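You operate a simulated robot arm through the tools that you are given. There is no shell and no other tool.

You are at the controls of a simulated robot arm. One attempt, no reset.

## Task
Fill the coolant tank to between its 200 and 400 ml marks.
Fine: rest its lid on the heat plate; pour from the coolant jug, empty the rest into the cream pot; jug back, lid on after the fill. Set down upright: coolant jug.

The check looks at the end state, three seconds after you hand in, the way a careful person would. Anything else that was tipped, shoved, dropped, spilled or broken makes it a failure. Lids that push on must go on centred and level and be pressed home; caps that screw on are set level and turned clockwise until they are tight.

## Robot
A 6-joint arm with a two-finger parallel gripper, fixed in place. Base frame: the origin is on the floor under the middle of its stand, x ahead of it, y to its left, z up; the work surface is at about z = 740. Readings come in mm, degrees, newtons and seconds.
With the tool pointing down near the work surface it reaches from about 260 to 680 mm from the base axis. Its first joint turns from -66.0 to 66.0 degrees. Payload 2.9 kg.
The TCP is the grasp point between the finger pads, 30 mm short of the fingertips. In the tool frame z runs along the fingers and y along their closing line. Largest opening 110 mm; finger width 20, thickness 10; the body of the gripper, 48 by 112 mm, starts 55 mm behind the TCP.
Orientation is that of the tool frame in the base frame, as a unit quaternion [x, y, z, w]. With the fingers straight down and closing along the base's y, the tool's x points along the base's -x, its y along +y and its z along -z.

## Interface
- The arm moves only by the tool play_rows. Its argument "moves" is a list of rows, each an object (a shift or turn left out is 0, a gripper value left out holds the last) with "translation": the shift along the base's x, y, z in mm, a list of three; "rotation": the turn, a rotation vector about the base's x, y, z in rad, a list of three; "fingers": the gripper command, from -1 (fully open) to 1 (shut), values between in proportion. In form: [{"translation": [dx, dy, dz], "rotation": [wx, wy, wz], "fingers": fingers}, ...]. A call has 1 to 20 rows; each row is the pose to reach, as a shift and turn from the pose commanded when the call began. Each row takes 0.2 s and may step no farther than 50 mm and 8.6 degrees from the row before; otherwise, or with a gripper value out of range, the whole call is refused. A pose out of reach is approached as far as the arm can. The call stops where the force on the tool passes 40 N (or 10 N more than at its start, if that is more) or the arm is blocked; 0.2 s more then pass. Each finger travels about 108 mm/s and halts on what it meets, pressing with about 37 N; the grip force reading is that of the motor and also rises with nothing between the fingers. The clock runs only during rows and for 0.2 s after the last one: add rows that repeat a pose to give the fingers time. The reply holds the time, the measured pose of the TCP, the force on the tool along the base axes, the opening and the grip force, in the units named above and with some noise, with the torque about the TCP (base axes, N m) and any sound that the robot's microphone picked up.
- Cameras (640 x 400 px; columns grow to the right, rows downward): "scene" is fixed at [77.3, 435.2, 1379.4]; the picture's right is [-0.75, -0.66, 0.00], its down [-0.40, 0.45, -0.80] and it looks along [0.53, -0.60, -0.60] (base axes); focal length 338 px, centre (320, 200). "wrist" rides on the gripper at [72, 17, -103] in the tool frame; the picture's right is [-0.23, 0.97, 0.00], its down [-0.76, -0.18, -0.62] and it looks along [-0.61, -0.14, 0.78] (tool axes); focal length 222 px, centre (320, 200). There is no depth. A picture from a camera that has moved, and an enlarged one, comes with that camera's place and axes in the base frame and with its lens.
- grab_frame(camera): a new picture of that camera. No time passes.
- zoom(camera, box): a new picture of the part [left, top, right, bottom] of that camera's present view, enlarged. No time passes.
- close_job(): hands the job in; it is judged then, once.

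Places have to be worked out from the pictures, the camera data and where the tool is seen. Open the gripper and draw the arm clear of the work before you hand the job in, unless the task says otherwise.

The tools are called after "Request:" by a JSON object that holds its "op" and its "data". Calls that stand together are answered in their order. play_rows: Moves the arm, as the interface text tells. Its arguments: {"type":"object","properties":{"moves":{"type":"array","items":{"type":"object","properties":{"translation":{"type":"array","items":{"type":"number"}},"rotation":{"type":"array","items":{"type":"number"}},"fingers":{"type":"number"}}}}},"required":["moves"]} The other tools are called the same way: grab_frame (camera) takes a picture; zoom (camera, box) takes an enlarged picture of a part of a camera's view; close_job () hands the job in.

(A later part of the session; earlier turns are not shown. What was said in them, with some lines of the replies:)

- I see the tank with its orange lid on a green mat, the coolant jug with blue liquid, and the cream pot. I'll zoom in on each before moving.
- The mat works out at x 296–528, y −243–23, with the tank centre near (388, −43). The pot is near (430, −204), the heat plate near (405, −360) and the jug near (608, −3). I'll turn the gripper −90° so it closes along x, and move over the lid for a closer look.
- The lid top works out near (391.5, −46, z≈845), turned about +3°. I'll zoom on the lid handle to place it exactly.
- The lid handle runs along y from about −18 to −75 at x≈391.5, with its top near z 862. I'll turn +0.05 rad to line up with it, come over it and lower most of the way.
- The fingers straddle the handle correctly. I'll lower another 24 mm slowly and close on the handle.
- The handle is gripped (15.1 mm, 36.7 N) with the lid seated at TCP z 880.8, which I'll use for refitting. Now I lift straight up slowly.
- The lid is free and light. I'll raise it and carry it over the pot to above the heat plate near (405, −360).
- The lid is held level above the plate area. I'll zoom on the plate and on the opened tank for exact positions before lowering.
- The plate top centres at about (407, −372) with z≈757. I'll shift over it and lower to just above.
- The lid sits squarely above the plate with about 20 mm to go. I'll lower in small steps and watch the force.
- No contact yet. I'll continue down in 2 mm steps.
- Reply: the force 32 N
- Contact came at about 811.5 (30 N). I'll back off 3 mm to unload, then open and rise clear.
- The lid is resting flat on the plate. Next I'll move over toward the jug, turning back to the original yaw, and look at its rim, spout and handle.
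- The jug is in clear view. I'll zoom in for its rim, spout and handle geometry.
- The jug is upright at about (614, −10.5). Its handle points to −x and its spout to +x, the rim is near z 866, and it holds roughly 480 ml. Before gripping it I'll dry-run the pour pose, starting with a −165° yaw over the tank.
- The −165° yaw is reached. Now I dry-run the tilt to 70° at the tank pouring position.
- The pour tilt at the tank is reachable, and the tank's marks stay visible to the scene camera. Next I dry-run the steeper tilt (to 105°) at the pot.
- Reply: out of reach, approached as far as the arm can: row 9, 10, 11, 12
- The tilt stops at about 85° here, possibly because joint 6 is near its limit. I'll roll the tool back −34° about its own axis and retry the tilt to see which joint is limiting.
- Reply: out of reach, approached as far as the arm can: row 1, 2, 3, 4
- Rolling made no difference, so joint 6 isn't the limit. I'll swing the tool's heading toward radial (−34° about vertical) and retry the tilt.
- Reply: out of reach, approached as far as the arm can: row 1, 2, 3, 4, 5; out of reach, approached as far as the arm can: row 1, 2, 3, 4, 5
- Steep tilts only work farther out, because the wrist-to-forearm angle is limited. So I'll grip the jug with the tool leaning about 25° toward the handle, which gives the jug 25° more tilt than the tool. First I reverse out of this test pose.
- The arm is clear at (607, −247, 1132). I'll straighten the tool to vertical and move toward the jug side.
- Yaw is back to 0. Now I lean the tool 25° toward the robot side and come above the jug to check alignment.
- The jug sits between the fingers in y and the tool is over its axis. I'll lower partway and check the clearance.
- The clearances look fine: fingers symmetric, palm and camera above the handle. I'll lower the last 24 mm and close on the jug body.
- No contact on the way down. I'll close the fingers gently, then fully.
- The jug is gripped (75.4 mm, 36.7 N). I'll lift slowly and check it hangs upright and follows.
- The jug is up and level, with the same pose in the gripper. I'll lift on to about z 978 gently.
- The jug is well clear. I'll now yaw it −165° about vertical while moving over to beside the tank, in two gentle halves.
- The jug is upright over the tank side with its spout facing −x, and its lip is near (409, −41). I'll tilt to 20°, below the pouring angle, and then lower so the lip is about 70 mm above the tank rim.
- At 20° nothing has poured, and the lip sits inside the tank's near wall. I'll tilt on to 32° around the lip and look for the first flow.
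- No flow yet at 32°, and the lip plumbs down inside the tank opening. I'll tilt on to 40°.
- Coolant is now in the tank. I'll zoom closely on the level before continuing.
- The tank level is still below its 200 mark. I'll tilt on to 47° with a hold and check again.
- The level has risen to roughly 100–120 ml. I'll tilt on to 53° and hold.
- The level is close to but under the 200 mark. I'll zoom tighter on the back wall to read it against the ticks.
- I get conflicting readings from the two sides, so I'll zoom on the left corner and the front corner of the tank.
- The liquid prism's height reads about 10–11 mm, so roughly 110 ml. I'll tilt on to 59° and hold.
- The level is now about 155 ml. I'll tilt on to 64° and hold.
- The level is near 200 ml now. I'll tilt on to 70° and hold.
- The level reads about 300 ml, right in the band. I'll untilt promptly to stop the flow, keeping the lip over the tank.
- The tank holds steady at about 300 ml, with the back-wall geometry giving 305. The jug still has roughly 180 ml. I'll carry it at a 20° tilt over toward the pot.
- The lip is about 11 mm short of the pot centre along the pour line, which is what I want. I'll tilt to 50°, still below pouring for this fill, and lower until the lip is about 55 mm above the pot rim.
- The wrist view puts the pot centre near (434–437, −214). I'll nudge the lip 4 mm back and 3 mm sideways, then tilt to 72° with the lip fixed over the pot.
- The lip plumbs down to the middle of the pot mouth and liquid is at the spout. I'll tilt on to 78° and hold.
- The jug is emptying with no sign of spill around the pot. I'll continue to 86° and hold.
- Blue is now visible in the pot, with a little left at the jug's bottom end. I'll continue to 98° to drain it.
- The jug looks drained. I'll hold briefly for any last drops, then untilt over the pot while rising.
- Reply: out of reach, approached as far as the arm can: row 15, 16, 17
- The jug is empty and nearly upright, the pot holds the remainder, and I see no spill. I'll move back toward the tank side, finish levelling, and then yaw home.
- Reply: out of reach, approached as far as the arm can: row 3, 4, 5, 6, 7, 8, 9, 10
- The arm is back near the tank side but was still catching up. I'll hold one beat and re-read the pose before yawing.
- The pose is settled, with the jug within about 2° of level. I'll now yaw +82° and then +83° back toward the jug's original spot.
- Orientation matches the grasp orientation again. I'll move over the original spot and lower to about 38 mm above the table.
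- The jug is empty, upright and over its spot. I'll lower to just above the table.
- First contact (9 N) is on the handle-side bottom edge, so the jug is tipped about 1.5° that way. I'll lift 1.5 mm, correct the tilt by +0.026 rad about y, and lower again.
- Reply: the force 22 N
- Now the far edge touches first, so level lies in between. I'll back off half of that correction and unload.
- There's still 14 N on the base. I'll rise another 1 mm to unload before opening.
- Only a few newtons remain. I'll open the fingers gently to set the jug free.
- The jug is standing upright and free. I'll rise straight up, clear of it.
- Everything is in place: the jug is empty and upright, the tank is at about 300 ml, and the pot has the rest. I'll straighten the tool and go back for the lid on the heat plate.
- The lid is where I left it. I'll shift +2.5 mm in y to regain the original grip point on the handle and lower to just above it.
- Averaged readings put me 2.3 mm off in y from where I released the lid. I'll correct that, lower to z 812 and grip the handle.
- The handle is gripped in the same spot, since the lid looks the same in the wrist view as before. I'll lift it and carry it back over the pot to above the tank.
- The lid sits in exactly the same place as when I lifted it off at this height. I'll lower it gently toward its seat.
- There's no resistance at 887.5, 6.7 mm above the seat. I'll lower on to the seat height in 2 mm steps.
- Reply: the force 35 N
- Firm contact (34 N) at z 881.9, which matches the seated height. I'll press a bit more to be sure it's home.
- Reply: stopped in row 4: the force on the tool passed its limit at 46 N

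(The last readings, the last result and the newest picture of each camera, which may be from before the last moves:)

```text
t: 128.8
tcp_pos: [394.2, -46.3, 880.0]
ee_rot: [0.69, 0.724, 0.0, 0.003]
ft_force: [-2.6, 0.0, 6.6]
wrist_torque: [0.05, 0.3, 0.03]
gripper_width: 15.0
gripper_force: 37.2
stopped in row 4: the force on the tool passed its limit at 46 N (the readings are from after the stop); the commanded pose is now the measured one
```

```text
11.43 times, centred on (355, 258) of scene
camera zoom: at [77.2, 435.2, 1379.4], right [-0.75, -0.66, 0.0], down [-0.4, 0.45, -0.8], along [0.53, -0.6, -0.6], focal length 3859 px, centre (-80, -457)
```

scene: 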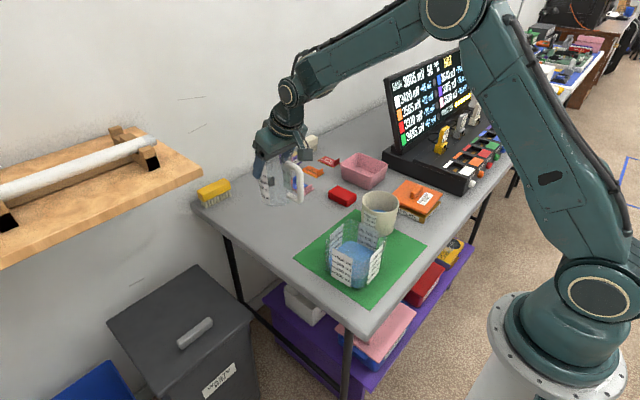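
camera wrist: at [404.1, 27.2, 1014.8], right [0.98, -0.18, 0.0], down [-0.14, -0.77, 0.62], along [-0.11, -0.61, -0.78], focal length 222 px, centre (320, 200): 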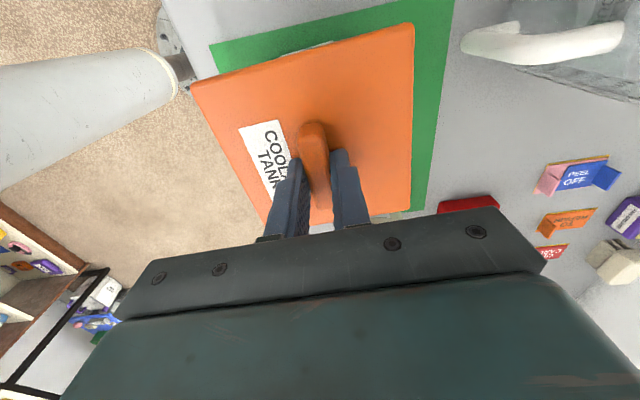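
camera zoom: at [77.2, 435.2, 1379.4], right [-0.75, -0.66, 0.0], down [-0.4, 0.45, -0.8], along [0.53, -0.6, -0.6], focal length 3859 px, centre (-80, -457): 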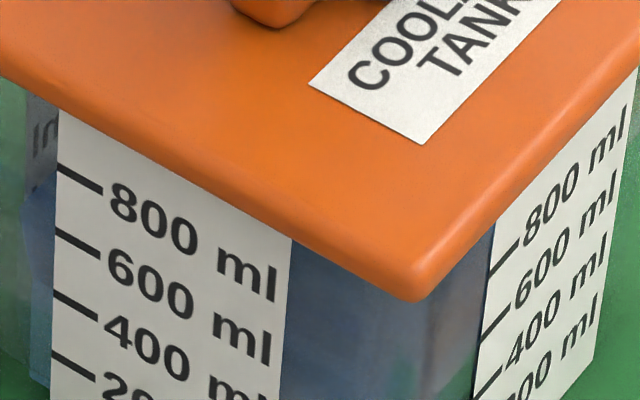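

The press reached 46 N and stopped, and the x reading is odd at 394.2. I'll re-read the pose and look again before doing anything else.

Request:
{"op": "play_rows", "data": {"moves": [{"translation": [0, 0, 0]}]}}

Request:
{"op": "play_rows", "data": {"moves": [{"translation": [0, 0, 0]}]}}

Request:
{"op": "grab_frame", "data": {"camera": "wrist"}}

Request:
{"op": "zoom", "data": {"camera": "scene", "box": [315, 205, 400, 295]}}

```text
t: 129.2
tcp_pos: [392.5, -46.3, 880.1]
ee_rot: [0.69, 0.724, 0.0, 0.002]
ft_force: [-3.3, 0.3, 11.7]
wrist_torque: [0.07, 0.33, 0.07]
gripper_width: 15.1
gripper_force: 37.3
```

```text
t: 129.6
tcp_pos: [392.7, -46.2, 880.2]
ee_rot: [0.69, 0.724, 0.0, 0.003]
ft_force: [-2.7, -0.4, 12.1]
wrist_torque: [0.06, 0.34, 0.07]
gripper_width: 15.1
gripper_force: 37.2
```

```text
taken
camera wrist: at [405.4, 26.8, 982.5], right [0.98, -0.18, 0.01], down [-0.14, -0.77, 0.63], along [-0.11, -0.62, -0.78], focal length 222 px, centre (320, 200)
```

wrist: 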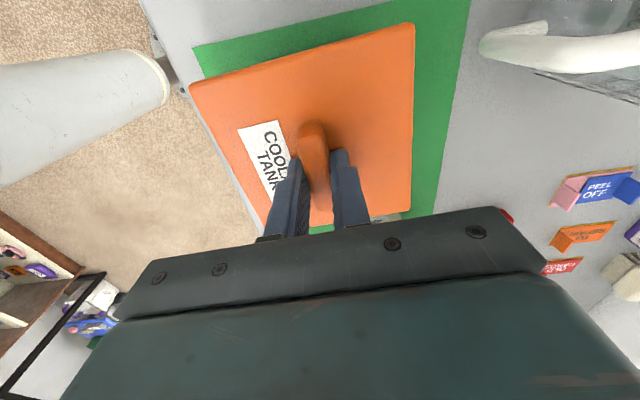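

```text
4.44 times, centred on (358, 250) of scene
camera zoom: at [77.1, 435.3, 1379.4], right [-0.75, -0.66, 0.0], down [-0.4, 0.45, -0.8], along [0.53, -0.6, -0.6], focal length 1501 px, centre (153, -22)
```

zoom: 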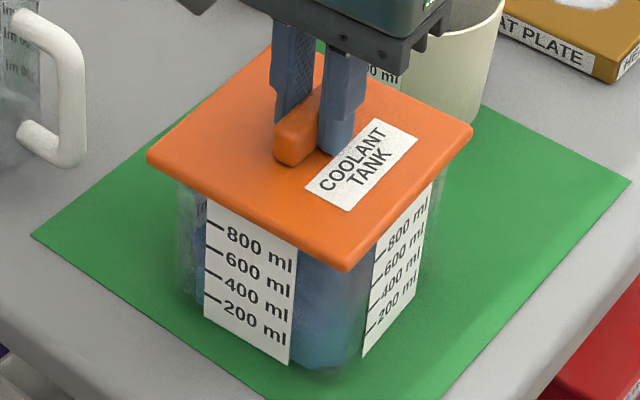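

The lid is down (880.1 against 880.8 originally), but the stop left it commanded about 2–3 mm too far in +x. I'll unload slightly and shift it back to the original centre.

Request:
{"op": "play_rows", "data": {"moves": [{"translation": [0, 0, 1]}, {"translation": [-1.5, 0.3, 1.5]}, {"translation": [-2.9, 0.6, 1.5]}, {"translation": [-2.9, 0.6, 1.5]}]}}

Request:
{"op": "play_rows", "data": {"moves": [{"translation": [0, 0, 0]}]}}

Request:
{"op": "zoom", "data": {"camera": "scene", "box": [315, 205, 400, 295]}}

```text
t: 130.6
tcp_pos: [389.8, -46.0, 881.1]
ee_rot: [0.69, 0.724, 0.0, 0.002]
ft_force: [-0.1, -0.1, -1.1]
wrist_torque: [0.0, 0.0, -0.02]
gripper_width: 15.3
gripper_force: 36.9
```

```text
t: 131.0
tcp_pos: [389.9, -44.9, 882.3]
ee_rot: [0.69, 0.724, 0.0, 0.003]
ft_force: [-0.1, 0.0, -1.4]
wrist_torque: [0.01, -0.01, -0.01]
gripper_width: 15.0
gripper_force: 37.2
```

```text
4.44 times, centred on (358, 250) of scene
camera zoom: at [77.4, 435.2, 1379.4], right [-0.75, -0.66, 0.0], down [-0.4, 0.45, -0.8], along [0.53, -0.6, -0.6], focal length 1501 px, centre (153, -22)
```

zoom: 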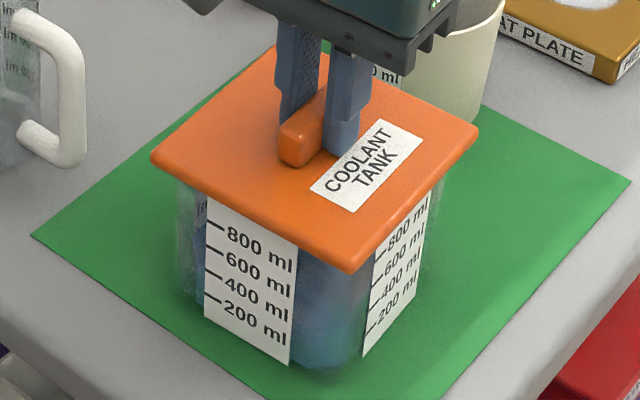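

The lid's outline now matches the original position, within about 1 mm in −x. I'll add +0.8 mm in x and press down in small steps.

Request:
{"op": "play_rows", "data": {"moves": [{"translation": [0.8, -0.2, 0]}, {"translation": [0.8, -0.2, -0.6]}, {"translation": [0.8, -0.2, -1.2]}, {"translation": [0.8, -0.2, -1.2]}]}}

Request:
{"op": "play_rows", "data": {"moves": [{"translation": [0, 0, -0.5]}, {"translation": [0, 0, -1]}, {"translation": [0, 0, -1]}]}}

```text
t: 132.0
tcp_pos: [391.0, -46.1, 879.8]
ee_rot: [0.689, 0.725, 0.0, 0.002]
ft_force: [-0.5, -0.2, -1.8]
wrist_torque: [0.01, 0.01, 0.01]
gripper_width: 15.5
gripper_force: 37.0
```

```text
t: 132.8
tcp_pos: [391.1, -45.6, 879.7]
ee_rot: [0.69, 0.724, 0.001, 0.004]
ft_force: [-5.4, -1.6, 24.7]
wrist_torque: [0.18, 0.45, -0.02]
gripper_width: 15.1
gripper_force: 37.6
```

The lid pressed down at z 879.7 with 25 N, centred at (391.1, −45.6). I'll unload, open, and check the seating with the handle free.

Request:
{"op": "play_rows", "data": {"moves": [{"translation": [0, 0, 0.6]}, {"translation": [0, 0, 1.2]}, {"translation": [0, 0, 1.2]}, {"translation": [0, 0, 1.2], "fingers": 0.6}, {"translation": [0, 0, 1.2], "fingers": 0.3}, {"translation": [0, 0, 1.2], "fingers": 0.3}, {"translation": [0, 0, 10]}, {"translation": [0, 0, 30]}, {"translation": [0, 0, 60]}, {"translation": [0, 0, 60]}]}}

Request:
{"op": "zoom", "data": {"camera": "scene", "box": [315, 205, 400, 295]}}

Request:
{"op": "zoom", "data": {"camera": "scene", "box": [310, 200, 410, 300]}}

Request:
{"op": "grab_frame", "data": {"camera": "wrist"}}

```text
t: 135.0
tcp_pos: [389.2, -46.3, 938.9]
ee_rot: [0.69, 0.724, 0.0, 0.002]
ft_force: [1.0, -0.5, 0.7]
wrist_torque: [-0.02, -0.01, -0.01]
gripper_width: 38.5
gripper_force: 0.0
```

```text
4.44 times, centred on (358, 250) of scene
camera zoom: at [77.3, 435.2, 1379.4], right [-0.75, -0.66, 0.0], down [-0.4, 0.45, -0.8], along [0.53, -0.6, -0.6], focal length 1501 px, centre (153, -22)
```

zoom: 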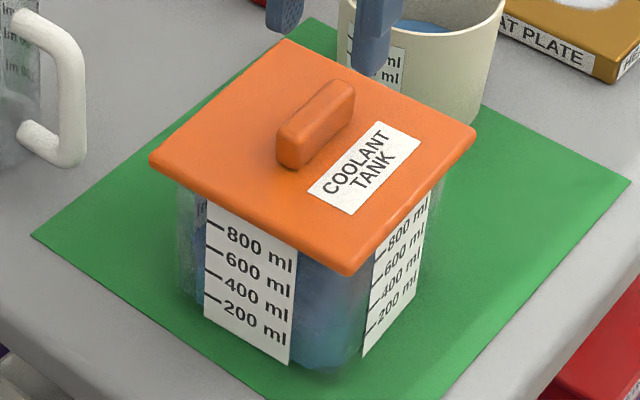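

```text
4.00 times, centred on (360, 250) of scene
camera zoom: at [77.3, 435.2, 1379.4], right [-0.75, -0.66, 0.0], down [-0.4, 0.45, -0.8], along [0.53, -0.6, -0.6], focal length 1351 px, centre (160, 0)
```

zoom: 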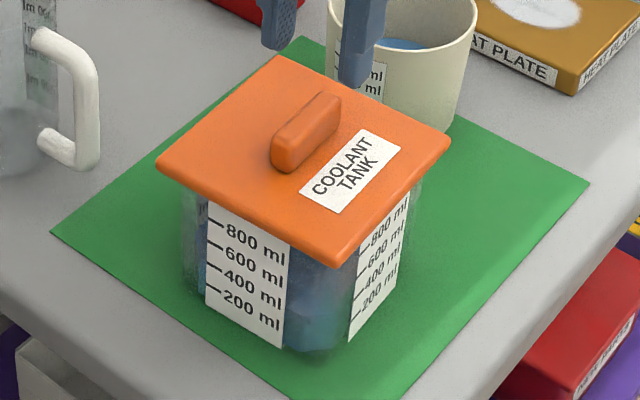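

```text
taken
camera wrist: at [403.0, 26.3, 1042.5], right [0.98, -0.18, 0.0], down [-0.14, -0.77, 0.63], along [-0.11, -0.62, -0.78], focal length 222 px, centre (320, 200)
```

wrist: 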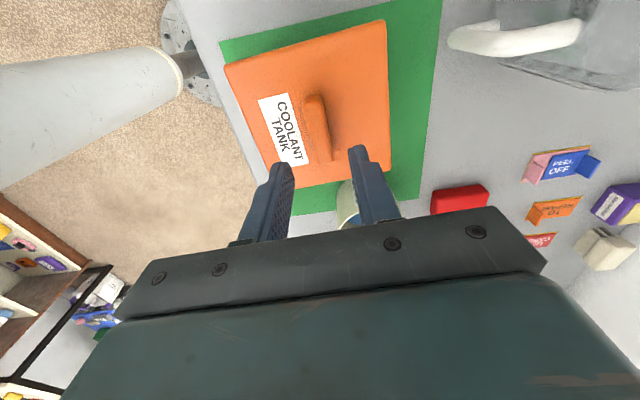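

The lid looks on and centred. I'll zoom on the edges to check that it sits level with no gap.

Request:
{"op": "zoom", "data": {"camera": "scene", "box": [330, 235, 375, 275]}}

Request:
{"op": "zoom", "data": {"camera": "scene", "box": [360, 225, 395, 270]}}

Request:
{"op": "zoom", "data": {"camera": "wrist", "box": [210, 10, 400, 200]}}

```text
10.00 times, centred on (352, 255) of scene
camera zoom: at [77.3, 435.2, 1379.4], right [-0.75, -0.66, 0.0], down [-0.4, 0.45, -0.8], along [0.53, -0.6, -0.6], focal length 3377 px, centre (-5, -350)
```

zoom: 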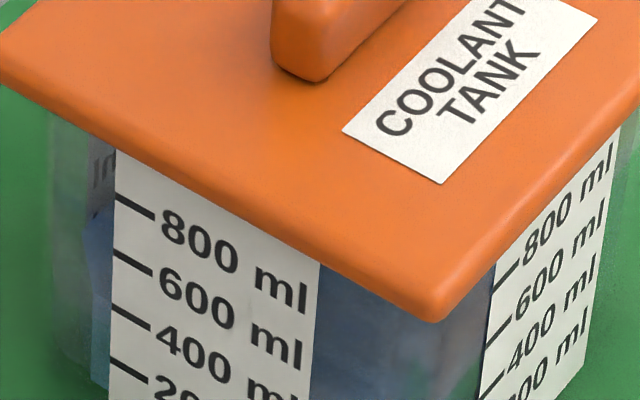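

```text
8.89 times, centred on (378, 248) of scene
camera zoom: at [77.3, 435.2, 1379.4], right [-0.75, -0.66, 0.0], down [-0.4, 0.45, -0.8], along [0.53, -0.6, -0.6], focal length 3002 px, centre (-191, -222)
```

zoom: 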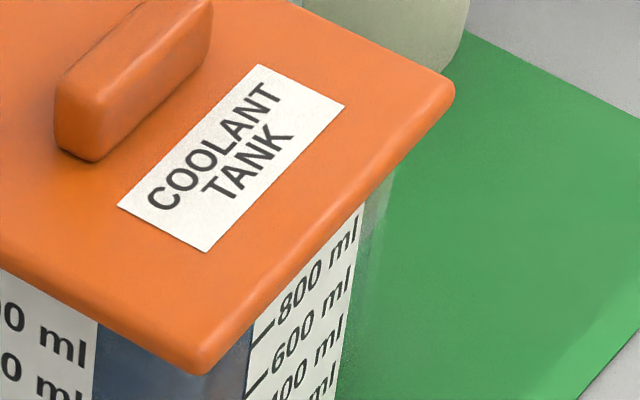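

```text
2.11 times, centred on (305, 105) of wrist
camera zoom: at [403.0, 26.3, 1042.5], right [0.98, -0.18, 0.0], down [-0.14, -0.77, 0.63], along [-0.11, -0.62, -0.78], focal length 468 px, centre (352, 400)
```

zoom: 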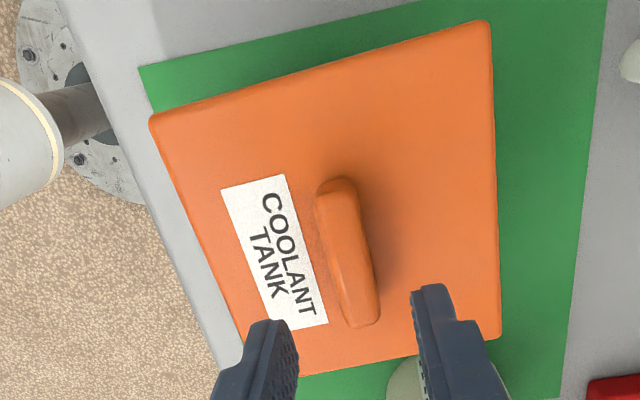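

The lid is aligned (yaw about 2.6°, centre about (390, −45)) and its edges look even. To make sure it's pressed home I'll close the fingers and push down on the centre of the handle.

Request:
{"op": "play_rows", "data": {"moves": [{"fingers": 1}, {"fingers": 1}, {"translation": [0, 0, -15], "fingers": 1}, {"translation": [0, 0, -30], "fingers": 1}, {"translation": [0, 0, -38], "fingers": 1}, {"translation": [0, 0, -42], "fingers": 1}, {"translation": [0, 0, -42], "fingers": 1}]}}

Request:
{"op": "zoom", "data": {"camera": "scene", "box": [315, 205, 400, 295]}}

```text
t: 136.3
tcp_pos: [390.4, -46.5, 904.6]
ee_rot: [0.69, 0.724, 0.0, 0.004]
ft_force: [-2.7, 0.5, 9.8]
wrist_torque: [0.1, 0.17, 0.05]
gripper_width: 0.0
gripper_force: 37.6
stopped in row 6: the force on the tool passed its limit at 52 N (the readings are from after the stop); the commanded pose is now the measured one
```

```text
4.44 times, centred on (358, 250) of scene
camera zoom: at [77.1, 435.2, 1379.4], right [-0.75, -0.66, 0.0], down [-0.4, 0.45, -0.8], along [0.53, -0.6, -0.6], focal length 1501 px, centre (153, -22)
```

zoom: 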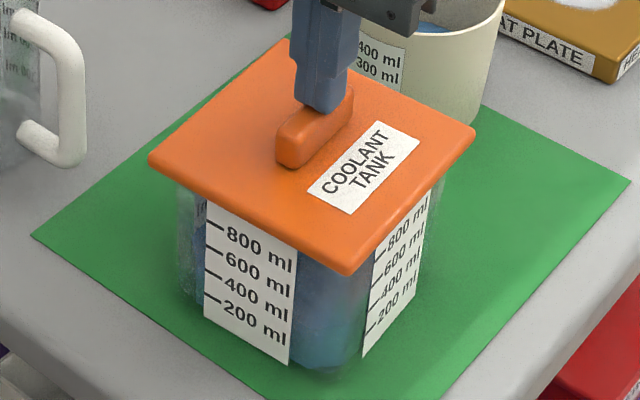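

The press peaked at 52 N on the handle centre with the lid already fully down, so it's home. Now I'll rise straight up, open the gripper and move clear.

Request:
{"op": "play_rows", "data": {"moves": [{"translation": [0, 0, 5]}, {"translation": [0, 0, 20]}, {"translation": [0, 0, 50]}, {"translation": [0, 0, 90]}, {"translation": [0, 0, 130], "fingers": 0}, {"translation": [0, -30, 170], "fingers": -1}, {"translation": [0, -70, 195], "fingers": -1}, {"translation": [0, -110, 205]}, {"translation": [0, -140, 205]}, {"translation": [0, -150, 205]}, {"translation": [0, -150, 205]}]}}

Request:
{"op": "grab_frame", "data": {"camera": "scene"}}

Request:
{"op": "zoom", "data": {"camera": "scene", "box": [230, 150, 450, 300]}}

Request:
{"op": "zoom", "data": {"camera": "scene", "box": [310, 200, 410, 300]}}

Request:
{"op": "zoom", "data": {"camera": "scene", "box": [325, 240, 385, 295]}}

```text
t: 138.7
tcp_pos: [391.2, -197.0, 1107.5]
ee_rot: [0.689, 0.724, 0.001, 0.004]
ft_force: [-0.1, 0.8, 0.2]
wrist_torque: [0.03, -0.03, -0.02]
gripper_width: 109.9
gripper_force: 0.1
```

```text
taken
```

scene: 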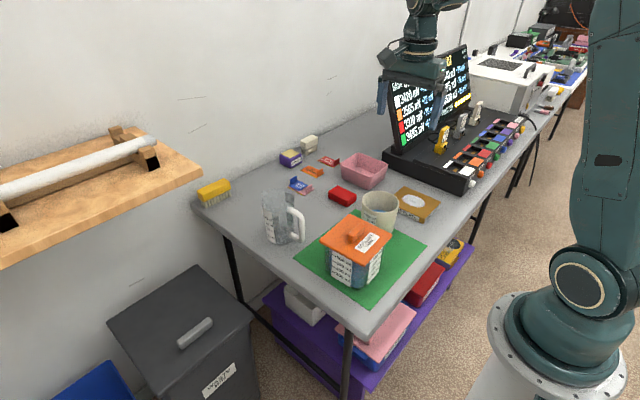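

```text
2.67 times, centred on (340, 225) of scene
camera zoom: at [77.3, 435.2, 1379.4], right [-0.75, -0.66, 0.0], down [-0.4, 0.45, -0.8], along [0.53, -0.6, -0.6], focal length 900 px, centre (267, 133)
```

zoom: 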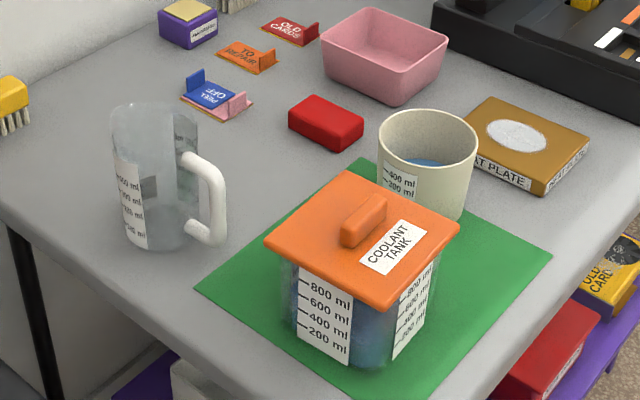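

```text
4.00 times, centred on (360, 250) of scene
camera zoom: at [77.3, 435.2, 1379.4], right [-0.75, -0.66, 0.0], down [-0.4, 0.45, -0.8], along [0.53, -0.6, -0.6], focal length 1351 px, centre (160, 0)
```

zoom: 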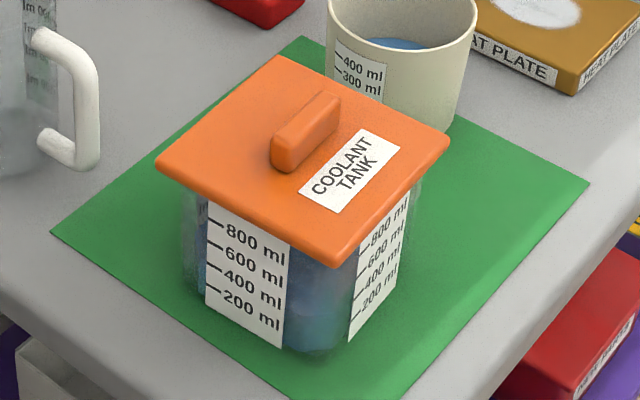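

```text
7.27 times, centred on (355, 268) of scene
camera zoom: at [77.3, 435.2, 1379.4], right [-0.75, -0.66, 0.0], down [-0.4, 0.45, -0.8], along [0.53, -0.6, -0.6], focal length 2456 px, centre (66, -291)
```

zoom: 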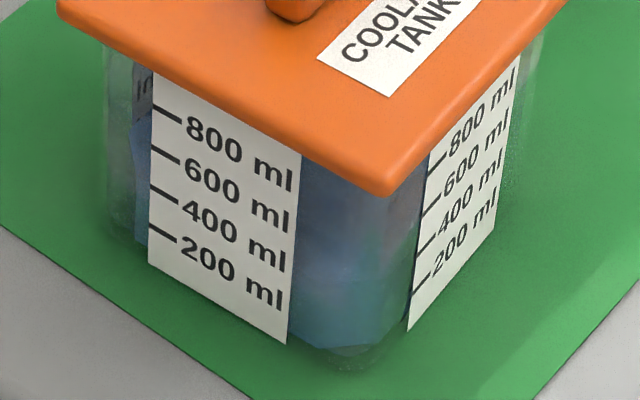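

Everything looks right from the scene camera. As a last check on the lid seating I'll take a lower side view with the wrist camera from the +y side, staying clear of everything.

Request:
{"op": "play_rows", "data": {"moves": [{"translation": [0, 35, 0]}, {"translation": [0, 75, 0]}, {"translation": [0, 115, 0]}, {"translation": [0, 155, 0]}, {"translation": [0, 195, 0]}, {"translation": [0, 235, 0]}, {"translation": [0, 275, 0], "rotation": [-0.1, 0, 0]}, {"translation": [0, 305, -20], "rotation": [-0.2, 0, 0]}, {"translation": [0, 320, -50], "rotation": [-0.3, 0, 0]}, {"translation": [0, 320, -90], "rotation": [-0.4, 0, 0]}, {"translation": [0, 320, -130], "rotation": [-0.5, 0, 0]}, {"translation": [0, 320, -165], "rotation": [-0.6, 0, 0]}, {"translation": [0, 320, -190], "rotation": [-0.65, 0, 0]}, {"translation": [0, 320, -190], "rotation": [-0.65, 0, 0]}]}}

Request:
{"op": "grab_frame", "data": {"camera": "wrist"}}

```text
t: 141.7
tcp_pos: [390.5, 124.4, 916.3]
ee_rot: [0.653, 0.686, -0.231, 0.224]
ft_force: [1.0, 0.1, 0.1]
wrist_torque: [0.02, -0.02, 0.03]
gripper_width: 110.1
gripper_force: 0.0
```

```text
taken
camera wrist: at [404.2, 243.6, 954.1], right [0.98, -0.14, 0.12], down [-0.15, -0.23, 0.96], along [-0.11, -0.96, -0.25], focal length 222 px, centre (320, 200)
```

wrist: 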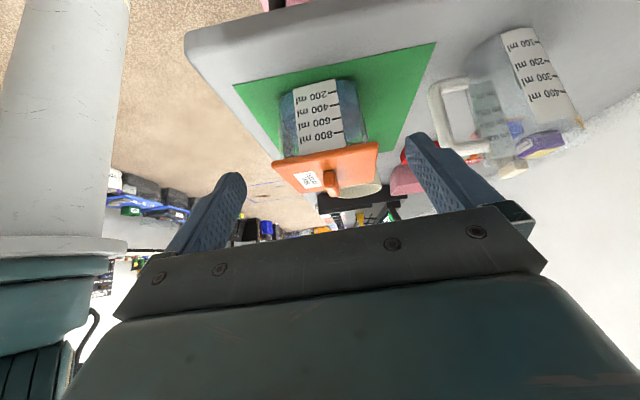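

The side view is good, though the image is upside down. I'll zoom on the tank's rim and lid, and on the jug.

Request:
{"op": "zoom", "data": {"camera": "wrist", "box": [265, 70, 390, 205]}}

Request:
{"op": "zoom", "data": {"camera": "wrist", "box": [275, 130, 385, 175]}}

Request:
{"op": "zoom", "data": {"camera": "wrist", "box": [420, 10, 600, 190]}}

```text
2.96 times, centred on (328, 138) of wrist
camera zoom: at [404.2, 243.6, 954.1], right [0.98, -0.14, 0.12], down [-0.15, -0.23, 0.96], along [-0.11, -0.96, -0.25], focal length 658 px, centre (298, 385)
```

zoom: 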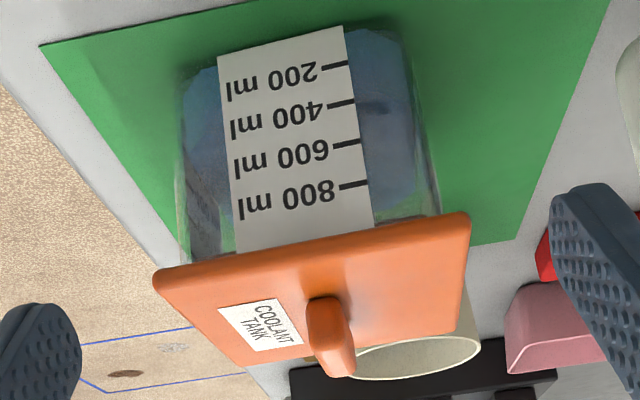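

```text
5.82 times, centred on (330, 152) of wrist
camera zoom: at [404.2, 243.6, 954.1], right [0.98, -0.14, 0.12], down [-0.15, -0.23, 0.96], along [-0.11, -0.96, -0.25], focal length 1292 px, centre (262, 476)
```

zoom: 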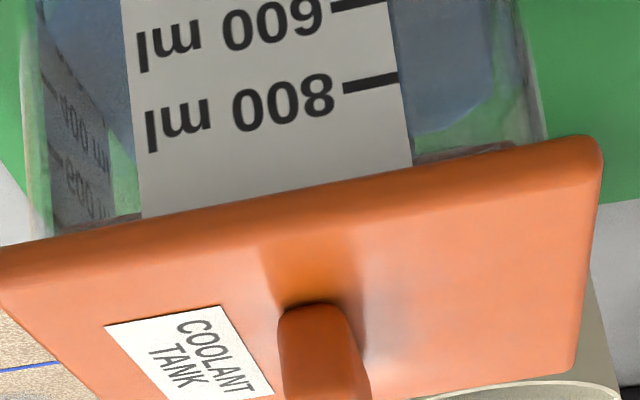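

```text
2.22 times, centred on (510, 100) of wrist
camera zoom: at [404.2, 243.6, 954.1], right [0.98, -0.14, 0.12], down [-0.15, -0.23, 0.96], along [-0.11, -0.96, -0.25], focal length 494 px, centre (-102, 422)
```

zoom: 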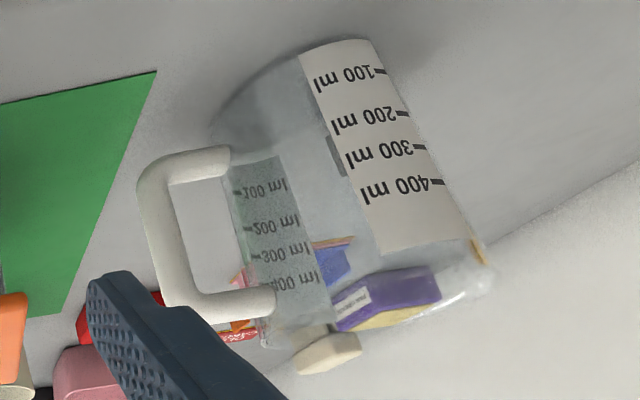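

The lid is parallel to the tank's marks with no gap, and the jug is empty and upright. I'll draw the arm up and clear before handing in.

Request:
{"op": "play_rows", "data": {"moves": [{"translation": [0, 0, 25], "rotation": [0.05, 0, 0], "fingers": -1}, {"translation": [0, 0, 60], "rotation": [0.15, 0, 0]}, {"translation": [0, 0, 100], "rotation": [0.25, 0, 0]}, {"translation": [0, 0, 140], "rotation": [0.35, 0, 0]}, {"translation": [0, 0, 170], "rotation": [0.45, 0, 0]}, {"translation": [0, -10, 190], "rotation": [0.55, 0, 0]}, {"translation": [0, -20, 195], "rotation": [0.65, 0, 0]}, {"translation": [0, -20, 195], "rotation": [0.65, 0, 0]}, {"translation": [0, -20, 195], "rotation": [0.65, 0, 0]}]}}

Request:
{"op": "grab_frame", "data": {"camera": "scene"}}

```text
t: 143.7
tcp_pos: [389.2, 104.1, 1114.8]
ee_rot: [0.69, 0.724, 0.001, 0.004]
ft_force: [0.5, 1.2, -0.1]
wrist_torque: [0.01, -0.01, 0.01]
gripper_width: 110.1
gripper_force: 0.0
```

```text
taken
```

scene: 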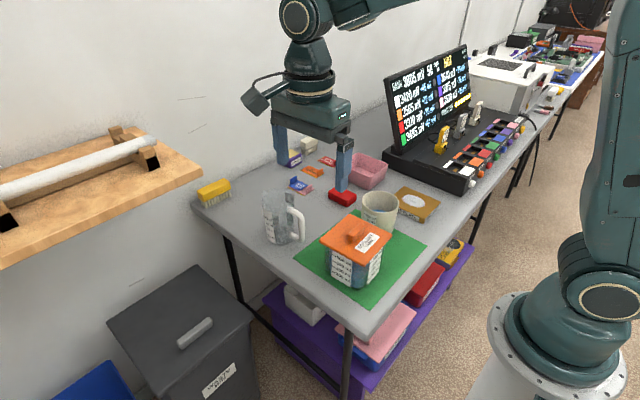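

The arm is clear with the gripper open. The tank holds about 300 ml with its lid pressed on, the rest of the coolant is in the pot, the jug stands upright in its place, and nothing else has moved. I'm handing in the job.

Request:
{"op": "close_job", "data": {}}

```text
The job is handed in.
```

I filled the coolant tank to about 300 ml, between its 200 and 400 ml marks, and handed the job in. I haven't seen the result of the check.

- **Fill level:** I read it against the marks inside the tank just before the lid went back on, and it came to roughly 300–305 ml.
- **Lid:** It rested on the heat plate during the pour. It's now back on the tank, centred and level, with no gap visible from the side. I pressed it down on the handle; that push peaked at 52 N, above the 40 N limit, so the arm stopped itself.
- **Coolant jug:** It's empty and standing upright in its original place. The rest of its coolant went into the cream pot.
- **Surroundings:** I saw no spills, and nothing else was moved or tipped. The arm is clear of the work with the gripper open.
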